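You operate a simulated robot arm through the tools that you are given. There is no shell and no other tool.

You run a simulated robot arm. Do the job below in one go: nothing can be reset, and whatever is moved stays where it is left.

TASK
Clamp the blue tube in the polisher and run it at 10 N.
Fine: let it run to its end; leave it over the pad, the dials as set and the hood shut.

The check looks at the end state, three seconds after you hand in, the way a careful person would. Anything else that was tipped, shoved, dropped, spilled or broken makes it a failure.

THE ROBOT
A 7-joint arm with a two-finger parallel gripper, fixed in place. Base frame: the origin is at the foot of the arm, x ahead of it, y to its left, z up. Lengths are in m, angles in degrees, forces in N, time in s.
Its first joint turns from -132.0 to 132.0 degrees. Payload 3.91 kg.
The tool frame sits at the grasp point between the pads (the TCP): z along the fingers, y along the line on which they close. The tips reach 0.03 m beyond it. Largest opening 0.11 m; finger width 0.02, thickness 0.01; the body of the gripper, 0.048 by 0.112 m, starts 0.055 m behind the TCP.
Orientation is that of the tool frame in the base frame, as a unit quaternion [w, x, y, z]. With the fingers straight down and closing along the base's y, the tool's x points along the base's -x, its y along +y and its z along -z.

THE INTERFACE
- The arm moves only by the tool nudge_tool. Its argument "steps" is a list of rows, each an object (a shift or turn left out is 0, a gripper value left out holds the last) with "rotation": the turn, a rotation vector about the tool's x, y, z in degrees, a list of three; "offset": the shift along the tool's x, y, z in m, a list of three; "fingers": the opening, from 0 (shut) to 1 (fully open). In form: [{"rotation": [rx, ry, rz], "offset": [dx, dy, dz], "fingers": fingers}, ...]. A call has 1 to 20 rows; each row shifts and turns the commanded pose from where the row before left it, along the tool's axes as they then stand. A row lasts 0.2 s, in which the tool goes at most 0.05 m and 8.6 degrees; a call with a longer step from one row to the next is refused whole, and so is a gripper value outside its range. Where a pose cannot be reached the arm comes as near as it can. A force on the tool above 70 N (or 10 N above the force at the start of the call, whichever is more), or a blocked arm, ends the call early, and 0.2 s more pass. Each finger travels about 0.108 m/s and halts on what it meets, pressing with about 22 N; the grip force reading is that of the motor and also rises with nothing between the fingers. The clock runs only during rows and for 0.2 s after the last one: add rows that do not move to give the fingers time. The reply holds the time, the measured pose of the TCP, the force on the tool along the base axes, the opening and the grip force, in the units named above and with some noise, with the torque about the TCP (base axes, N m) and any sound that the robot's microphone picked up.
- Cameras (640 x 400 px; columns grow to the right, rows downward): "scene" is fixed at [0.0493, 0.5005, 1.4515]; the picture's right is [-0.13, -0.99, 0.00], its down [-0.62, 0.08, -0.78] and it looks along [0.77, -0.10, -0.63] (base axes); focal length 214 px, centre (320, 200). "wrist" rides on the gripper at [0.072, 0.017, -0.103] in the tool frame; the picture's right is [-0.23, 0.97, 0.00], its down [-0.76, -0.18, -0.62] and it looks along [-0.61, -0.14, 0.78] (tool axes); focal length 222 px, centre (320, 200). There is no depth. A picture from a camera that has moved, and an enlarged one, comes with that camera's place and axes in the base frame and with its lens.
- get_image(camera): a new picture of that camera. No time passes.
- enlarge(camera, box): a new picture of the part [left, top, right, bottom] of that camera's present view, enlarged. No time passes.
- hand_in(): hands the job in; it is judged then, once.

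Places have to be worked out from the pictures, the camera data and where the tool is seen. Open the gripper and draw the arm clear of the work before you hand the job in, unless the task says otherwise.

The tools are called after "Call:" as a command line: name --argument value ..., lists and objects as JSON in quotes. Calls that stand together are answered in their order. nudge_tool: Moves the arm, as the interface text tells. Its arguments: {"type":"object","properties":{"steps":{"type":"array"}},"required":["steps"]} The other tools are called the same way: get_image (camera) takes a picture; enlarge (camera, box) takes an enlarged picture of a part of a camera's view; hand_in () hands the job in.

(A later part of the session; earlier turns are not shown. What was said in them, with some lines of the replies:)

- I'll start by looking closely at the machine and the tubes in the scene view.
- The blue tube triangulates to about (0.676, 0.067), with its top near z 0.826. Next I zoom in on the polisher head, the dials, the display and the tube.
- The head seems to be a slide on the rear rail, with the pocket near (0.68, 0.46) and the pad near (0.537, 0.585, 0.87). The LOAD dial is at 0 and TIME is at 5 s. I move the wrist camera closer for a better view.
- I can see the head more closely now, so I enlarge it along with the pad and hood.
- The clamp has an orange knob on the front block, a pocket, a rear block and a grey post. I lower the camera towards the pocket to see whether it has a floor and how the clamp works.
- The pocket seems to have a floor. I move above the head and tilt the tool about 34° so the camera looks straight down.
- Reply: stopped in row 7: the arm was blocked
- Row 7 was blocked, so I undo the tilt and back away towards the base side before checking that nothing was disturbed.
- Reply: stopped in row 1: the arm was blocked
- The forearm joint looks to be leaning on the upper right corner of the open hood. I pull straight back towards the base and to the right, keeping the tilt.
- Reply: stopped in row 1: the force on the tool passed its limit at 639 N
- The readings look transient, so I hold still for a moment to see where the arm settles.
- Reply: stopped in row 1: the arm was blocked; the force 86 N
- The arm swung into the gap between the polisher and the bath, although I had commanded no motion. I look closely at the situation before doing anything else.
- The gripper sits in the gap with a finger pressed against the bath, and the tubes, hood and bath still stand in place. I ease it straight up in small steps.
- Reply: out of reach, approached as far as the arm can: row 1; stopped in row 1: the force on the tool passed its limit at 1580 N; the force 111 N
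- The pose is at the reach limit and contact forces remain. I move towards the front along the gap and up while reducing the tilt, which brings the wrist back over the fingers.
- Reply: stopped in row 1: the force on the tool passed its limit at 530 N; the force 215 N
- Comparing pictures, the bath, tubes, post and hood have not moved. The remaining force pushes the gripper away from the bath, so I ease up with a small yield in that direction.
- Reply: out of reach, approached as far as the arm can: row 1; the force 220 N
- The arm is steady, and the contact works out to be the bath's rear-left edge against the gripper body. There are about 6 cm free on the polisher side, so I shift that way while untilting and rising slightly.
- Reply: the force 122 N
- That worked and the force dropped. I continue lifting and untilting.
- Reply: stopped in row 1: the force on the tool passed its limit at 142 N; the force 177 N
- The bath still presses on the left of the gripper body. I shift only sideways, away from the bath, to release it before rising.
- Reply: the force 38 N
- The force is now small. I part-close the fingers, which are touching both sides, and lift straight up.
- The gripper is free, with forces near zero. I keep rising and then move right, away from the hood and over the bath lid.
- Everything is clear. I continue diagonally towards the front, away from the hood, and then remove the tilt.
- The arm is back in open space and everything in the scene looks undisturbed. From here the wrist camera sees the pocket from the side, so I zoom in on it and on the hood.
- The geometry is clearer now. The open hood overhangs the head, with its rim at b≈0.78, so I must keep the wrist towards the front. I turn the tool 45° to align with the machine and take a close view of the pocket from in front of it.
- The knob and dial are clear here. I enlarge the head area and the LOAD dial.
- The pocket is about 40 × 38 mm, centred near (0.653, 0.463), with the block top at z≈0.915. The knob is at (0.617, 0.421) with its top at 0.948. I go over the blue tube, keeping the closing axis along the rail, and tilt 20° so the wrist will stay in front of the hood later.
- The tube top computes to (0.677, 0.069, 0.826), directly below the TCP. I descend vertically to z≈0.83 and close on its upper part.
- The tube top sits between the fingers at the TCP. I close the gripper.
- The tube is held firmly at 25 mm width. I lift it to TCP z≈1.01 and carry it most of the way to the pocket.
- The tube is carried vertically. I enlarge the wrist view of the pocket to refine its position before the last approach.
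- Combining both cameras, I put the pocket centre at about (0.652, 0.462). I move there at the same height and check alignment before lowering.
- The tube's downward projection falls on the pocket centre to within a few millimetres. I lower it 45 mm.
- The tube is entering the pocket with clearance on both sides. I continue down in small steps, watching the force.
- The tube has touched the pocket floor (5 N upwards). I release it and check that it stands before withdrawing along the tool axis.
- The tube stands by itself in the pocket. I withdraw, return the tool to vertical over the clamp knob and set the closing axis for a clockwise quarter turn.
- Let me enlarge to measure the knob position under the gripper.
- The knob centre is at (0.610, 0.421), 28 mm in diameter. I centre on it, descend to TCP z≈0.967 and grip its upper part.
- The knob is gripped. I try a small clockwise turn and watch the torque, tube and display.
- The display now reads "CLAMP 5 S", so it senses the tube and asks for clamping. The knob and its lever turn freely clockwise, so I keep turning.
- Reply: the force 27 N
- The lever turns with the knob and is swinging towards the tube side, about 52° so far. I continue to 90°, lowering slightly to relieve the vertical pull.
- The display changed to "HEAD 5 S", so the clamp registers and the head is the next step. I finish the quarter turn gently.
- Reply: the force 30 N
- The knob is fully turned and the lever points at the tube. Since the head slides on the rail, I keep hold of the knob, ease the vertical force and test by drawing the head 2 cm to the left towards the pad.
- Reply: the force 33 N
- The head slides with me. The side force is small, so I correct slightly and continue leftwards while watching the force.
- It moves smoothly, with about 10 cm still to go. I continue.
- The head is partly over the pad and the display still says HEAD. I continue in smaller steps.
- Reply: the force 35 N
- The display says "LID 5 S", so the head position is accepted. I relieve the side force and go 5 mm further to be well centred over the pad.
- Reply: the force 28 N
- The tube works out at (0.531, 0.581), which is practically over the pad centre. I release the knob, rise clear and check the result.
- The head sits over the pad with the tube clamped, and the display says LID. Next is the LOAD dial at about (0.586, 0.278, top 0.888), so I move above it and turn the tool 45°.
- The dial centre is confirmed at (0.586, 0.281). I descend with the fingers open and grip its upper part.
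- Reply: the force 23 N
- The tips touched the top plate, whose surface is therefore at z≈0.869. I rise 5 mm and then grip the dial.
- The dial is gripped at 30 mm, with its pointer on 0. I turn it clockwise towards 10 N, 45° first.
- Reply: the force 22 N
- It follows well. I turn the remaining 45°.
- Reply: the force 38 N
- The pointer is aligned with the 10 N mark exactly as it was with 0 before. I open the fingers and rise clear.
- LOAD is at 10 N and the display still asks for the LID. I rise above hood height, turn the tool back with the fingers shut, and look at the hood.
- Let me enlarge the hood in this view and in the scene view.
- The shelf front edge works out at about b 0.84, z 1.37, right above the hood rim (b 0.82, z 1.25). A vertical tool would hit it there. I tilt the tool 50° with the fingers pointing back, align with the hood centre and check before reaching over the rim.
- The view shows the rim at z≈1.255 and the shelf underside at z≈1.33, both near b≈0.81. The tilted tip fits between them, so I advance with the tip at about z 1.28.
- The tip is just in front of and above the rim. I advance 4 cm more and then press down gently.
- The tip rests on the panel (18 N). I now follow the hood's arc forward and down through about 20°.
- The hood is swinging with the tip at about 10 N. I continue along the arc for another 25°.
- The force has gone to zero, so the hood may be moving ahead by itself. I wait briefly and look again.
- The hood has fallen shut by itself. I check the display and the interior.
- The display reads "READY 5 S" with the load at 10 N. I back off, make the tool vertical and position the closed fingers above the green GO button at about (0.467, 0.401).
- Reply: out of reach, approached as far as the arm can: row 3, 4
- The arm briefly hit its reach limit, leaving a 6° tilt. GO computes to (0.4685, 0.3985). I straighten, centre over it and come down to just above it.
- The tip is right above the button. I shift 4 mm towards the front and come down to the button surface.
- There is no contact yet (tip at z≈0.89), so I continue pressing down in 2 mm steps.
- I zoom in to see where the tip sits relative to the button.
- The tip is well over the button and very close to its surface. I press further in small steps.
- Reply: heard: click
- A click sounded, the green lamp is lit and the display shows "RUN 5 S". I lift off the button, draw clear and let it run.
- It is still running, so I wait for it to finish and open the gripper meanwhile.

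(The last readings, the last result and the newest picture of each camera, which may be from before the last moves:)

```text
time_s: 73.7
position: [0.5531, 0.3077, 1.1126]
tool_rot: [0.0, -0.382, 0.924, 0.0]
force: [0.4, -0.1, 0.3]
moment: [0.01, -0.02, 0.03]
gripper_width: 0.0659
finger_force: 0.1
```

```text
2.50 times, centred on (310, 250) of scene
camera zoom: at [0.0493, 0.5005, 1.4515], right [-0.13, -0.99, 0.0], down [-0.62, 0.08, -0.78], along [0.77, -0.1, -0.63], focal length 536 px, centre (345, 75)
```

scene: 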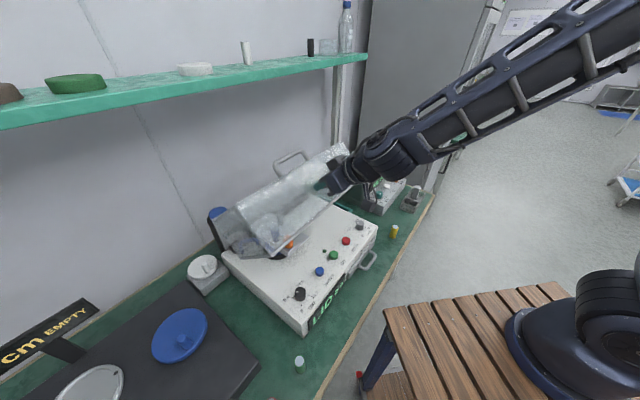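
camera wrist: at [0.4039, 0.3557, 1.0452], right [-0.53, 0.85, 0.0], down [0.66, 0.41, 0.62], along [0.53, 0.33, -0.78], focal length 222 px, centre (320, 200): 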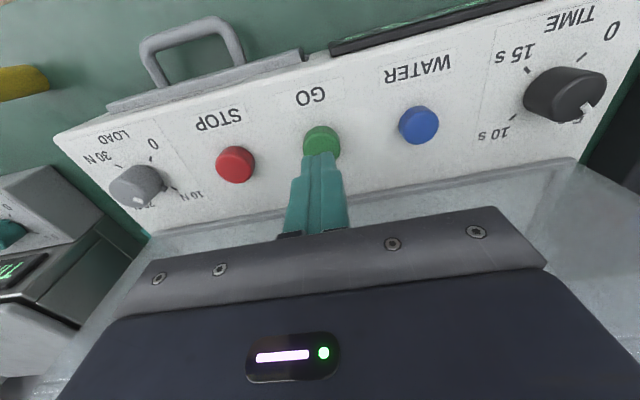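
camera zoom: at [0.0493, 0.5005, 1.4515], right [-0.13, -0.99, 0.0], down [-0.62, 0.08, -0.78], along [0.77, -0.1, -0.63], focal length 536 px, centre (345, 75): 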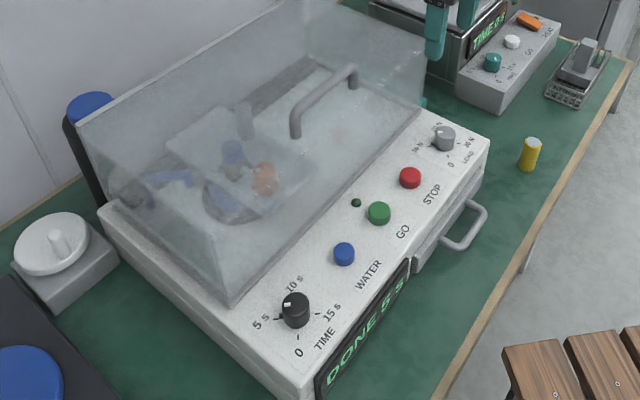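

The display shows "DONE 5 S" and the lamp is off. I draw the arm well clear and do a final check.

Call:
nudge_tool --steps '[{"offset": [0.01, 0, -0.04]}, {"offset": [0.01, 0, -0.04]}, {"offset": [0.01, -0.01, -0.04]}, {"offset": [0.01, -0.02, -0.04]}, {"offset": [0.01, -0.02, -0.04]}, {"offset": [0.01, -0.02, -0.04]}]'

Call:
get_image --camera "scene"

Call:
get_image --camera "wrist"

Call:
enlarge --camera "scene" --box '[300, 130, 450, 250]'

Call:
enlarge --camera "scene" --box '[210, 170, 350, 280]'

```text
time_s: 75.1
position: [0.5571, 0.2182, 1.3507]
tool_rot: [0.0, -0.383, 0.924, -0.001]
force: [-0.2, 0.2, -0.8]
moment: [-0.02, -0.01, 0.02]
gripper_width: 0.0658
finger_force: 0.0
```

```text
taken
```

scene: 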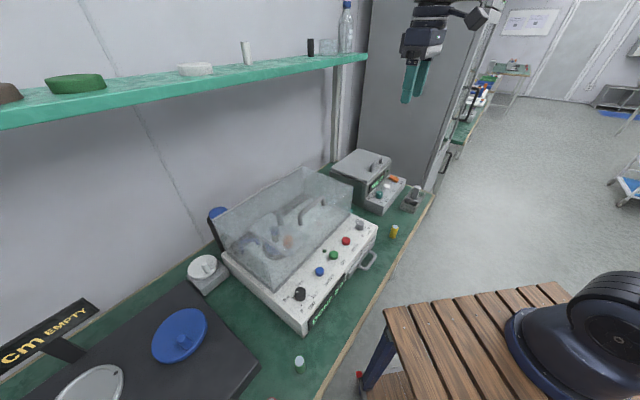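

```text
taken
camera wrist: at [0.4943, 0.1771, 1.4544], right [-0.53, 0.85, 0.0], down [0.66, 0.41, 0.62], along [0.53, 0.33, -0.78], focal length 222 px, centre (320, 200)
```

wrist: 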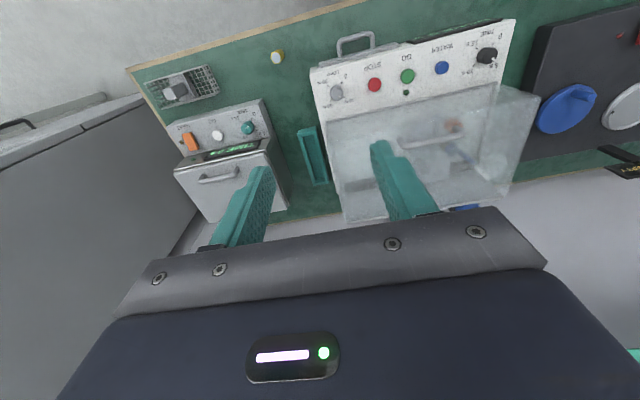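

```text
3.33 times, centred on (375, 190) of scene
camera zoom: at [0.0493, 0.5005, 1.4515], right [-0.13, -0.99, 0.0], down [-0.62, 0.08, -0.78], along [0.77, -0.1, -0.63], focal length 715 px, centre (137, 233)
```

zoom: 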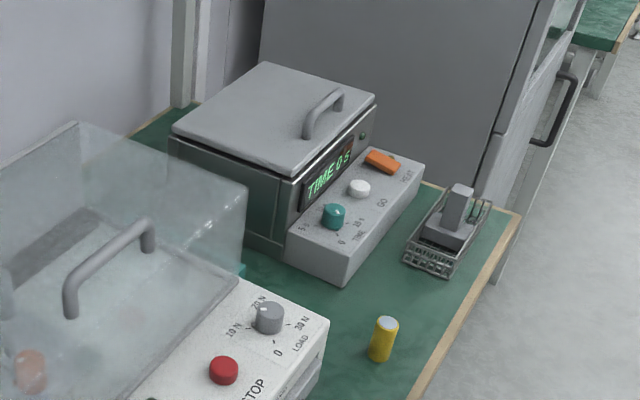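

```text
3.64 times, centred on (280, 225) of scene
camera zoom: at [0.0493, 0.5005, 1.4515], right [-0.13, -0.99, 0.0], down [-0.62, 0.08, -0.78], along [0.77, -0.1, -0.63], focal length 780 px, centre (466, 109)
```

zoom: 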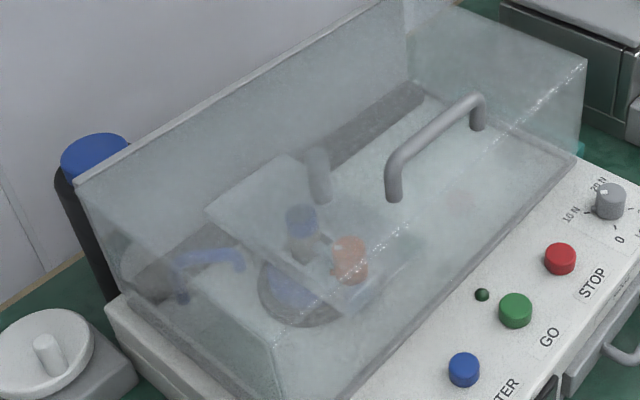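

The final state:
- **Run:** finished at 10 N, and the display showed DONE.
- **Tube:** clamped over the pad, with the hood shut.
- **Dials:** LOAD at 10 N and TIME still at 5 s.
- **Surroundings:** the bath, tray, basket and yellow tube are where they started.
- **Arm:** clear of the work, with the gripper open.

I hand in.

Call:
hand_in

```text
The job is handed in.
```

The blue tube is clamped in the polisher, and the 10 N run went to its end. The display showed "DONE 5 S".

- **End state:** the tube is still clamped over the pad with the hood shut. LOAD is at 10 N, and TIME is at 5 s as I found it. The arm is clear with the gripper open.
- **Collision on the way:** early on, a tilted camera view left the arm blocked, probably against the raised hood. It then swung out of control into the gap between the polisher and the bath and pressed hard on the bath's rear corner. The readings peaked at 1580 N for a moment. I worked it free in small moves. Before-and-after pictures show the bath, tray, tubes and hood where they were. I can't rule out marks too small for the cameras to show.
- **Water:** I didn't use the WATER button, because the task didn't ask for it and the machine showed READY without it.
- **Hood:** it fell the last part of the way shut on its own, about halfway through my closing push.
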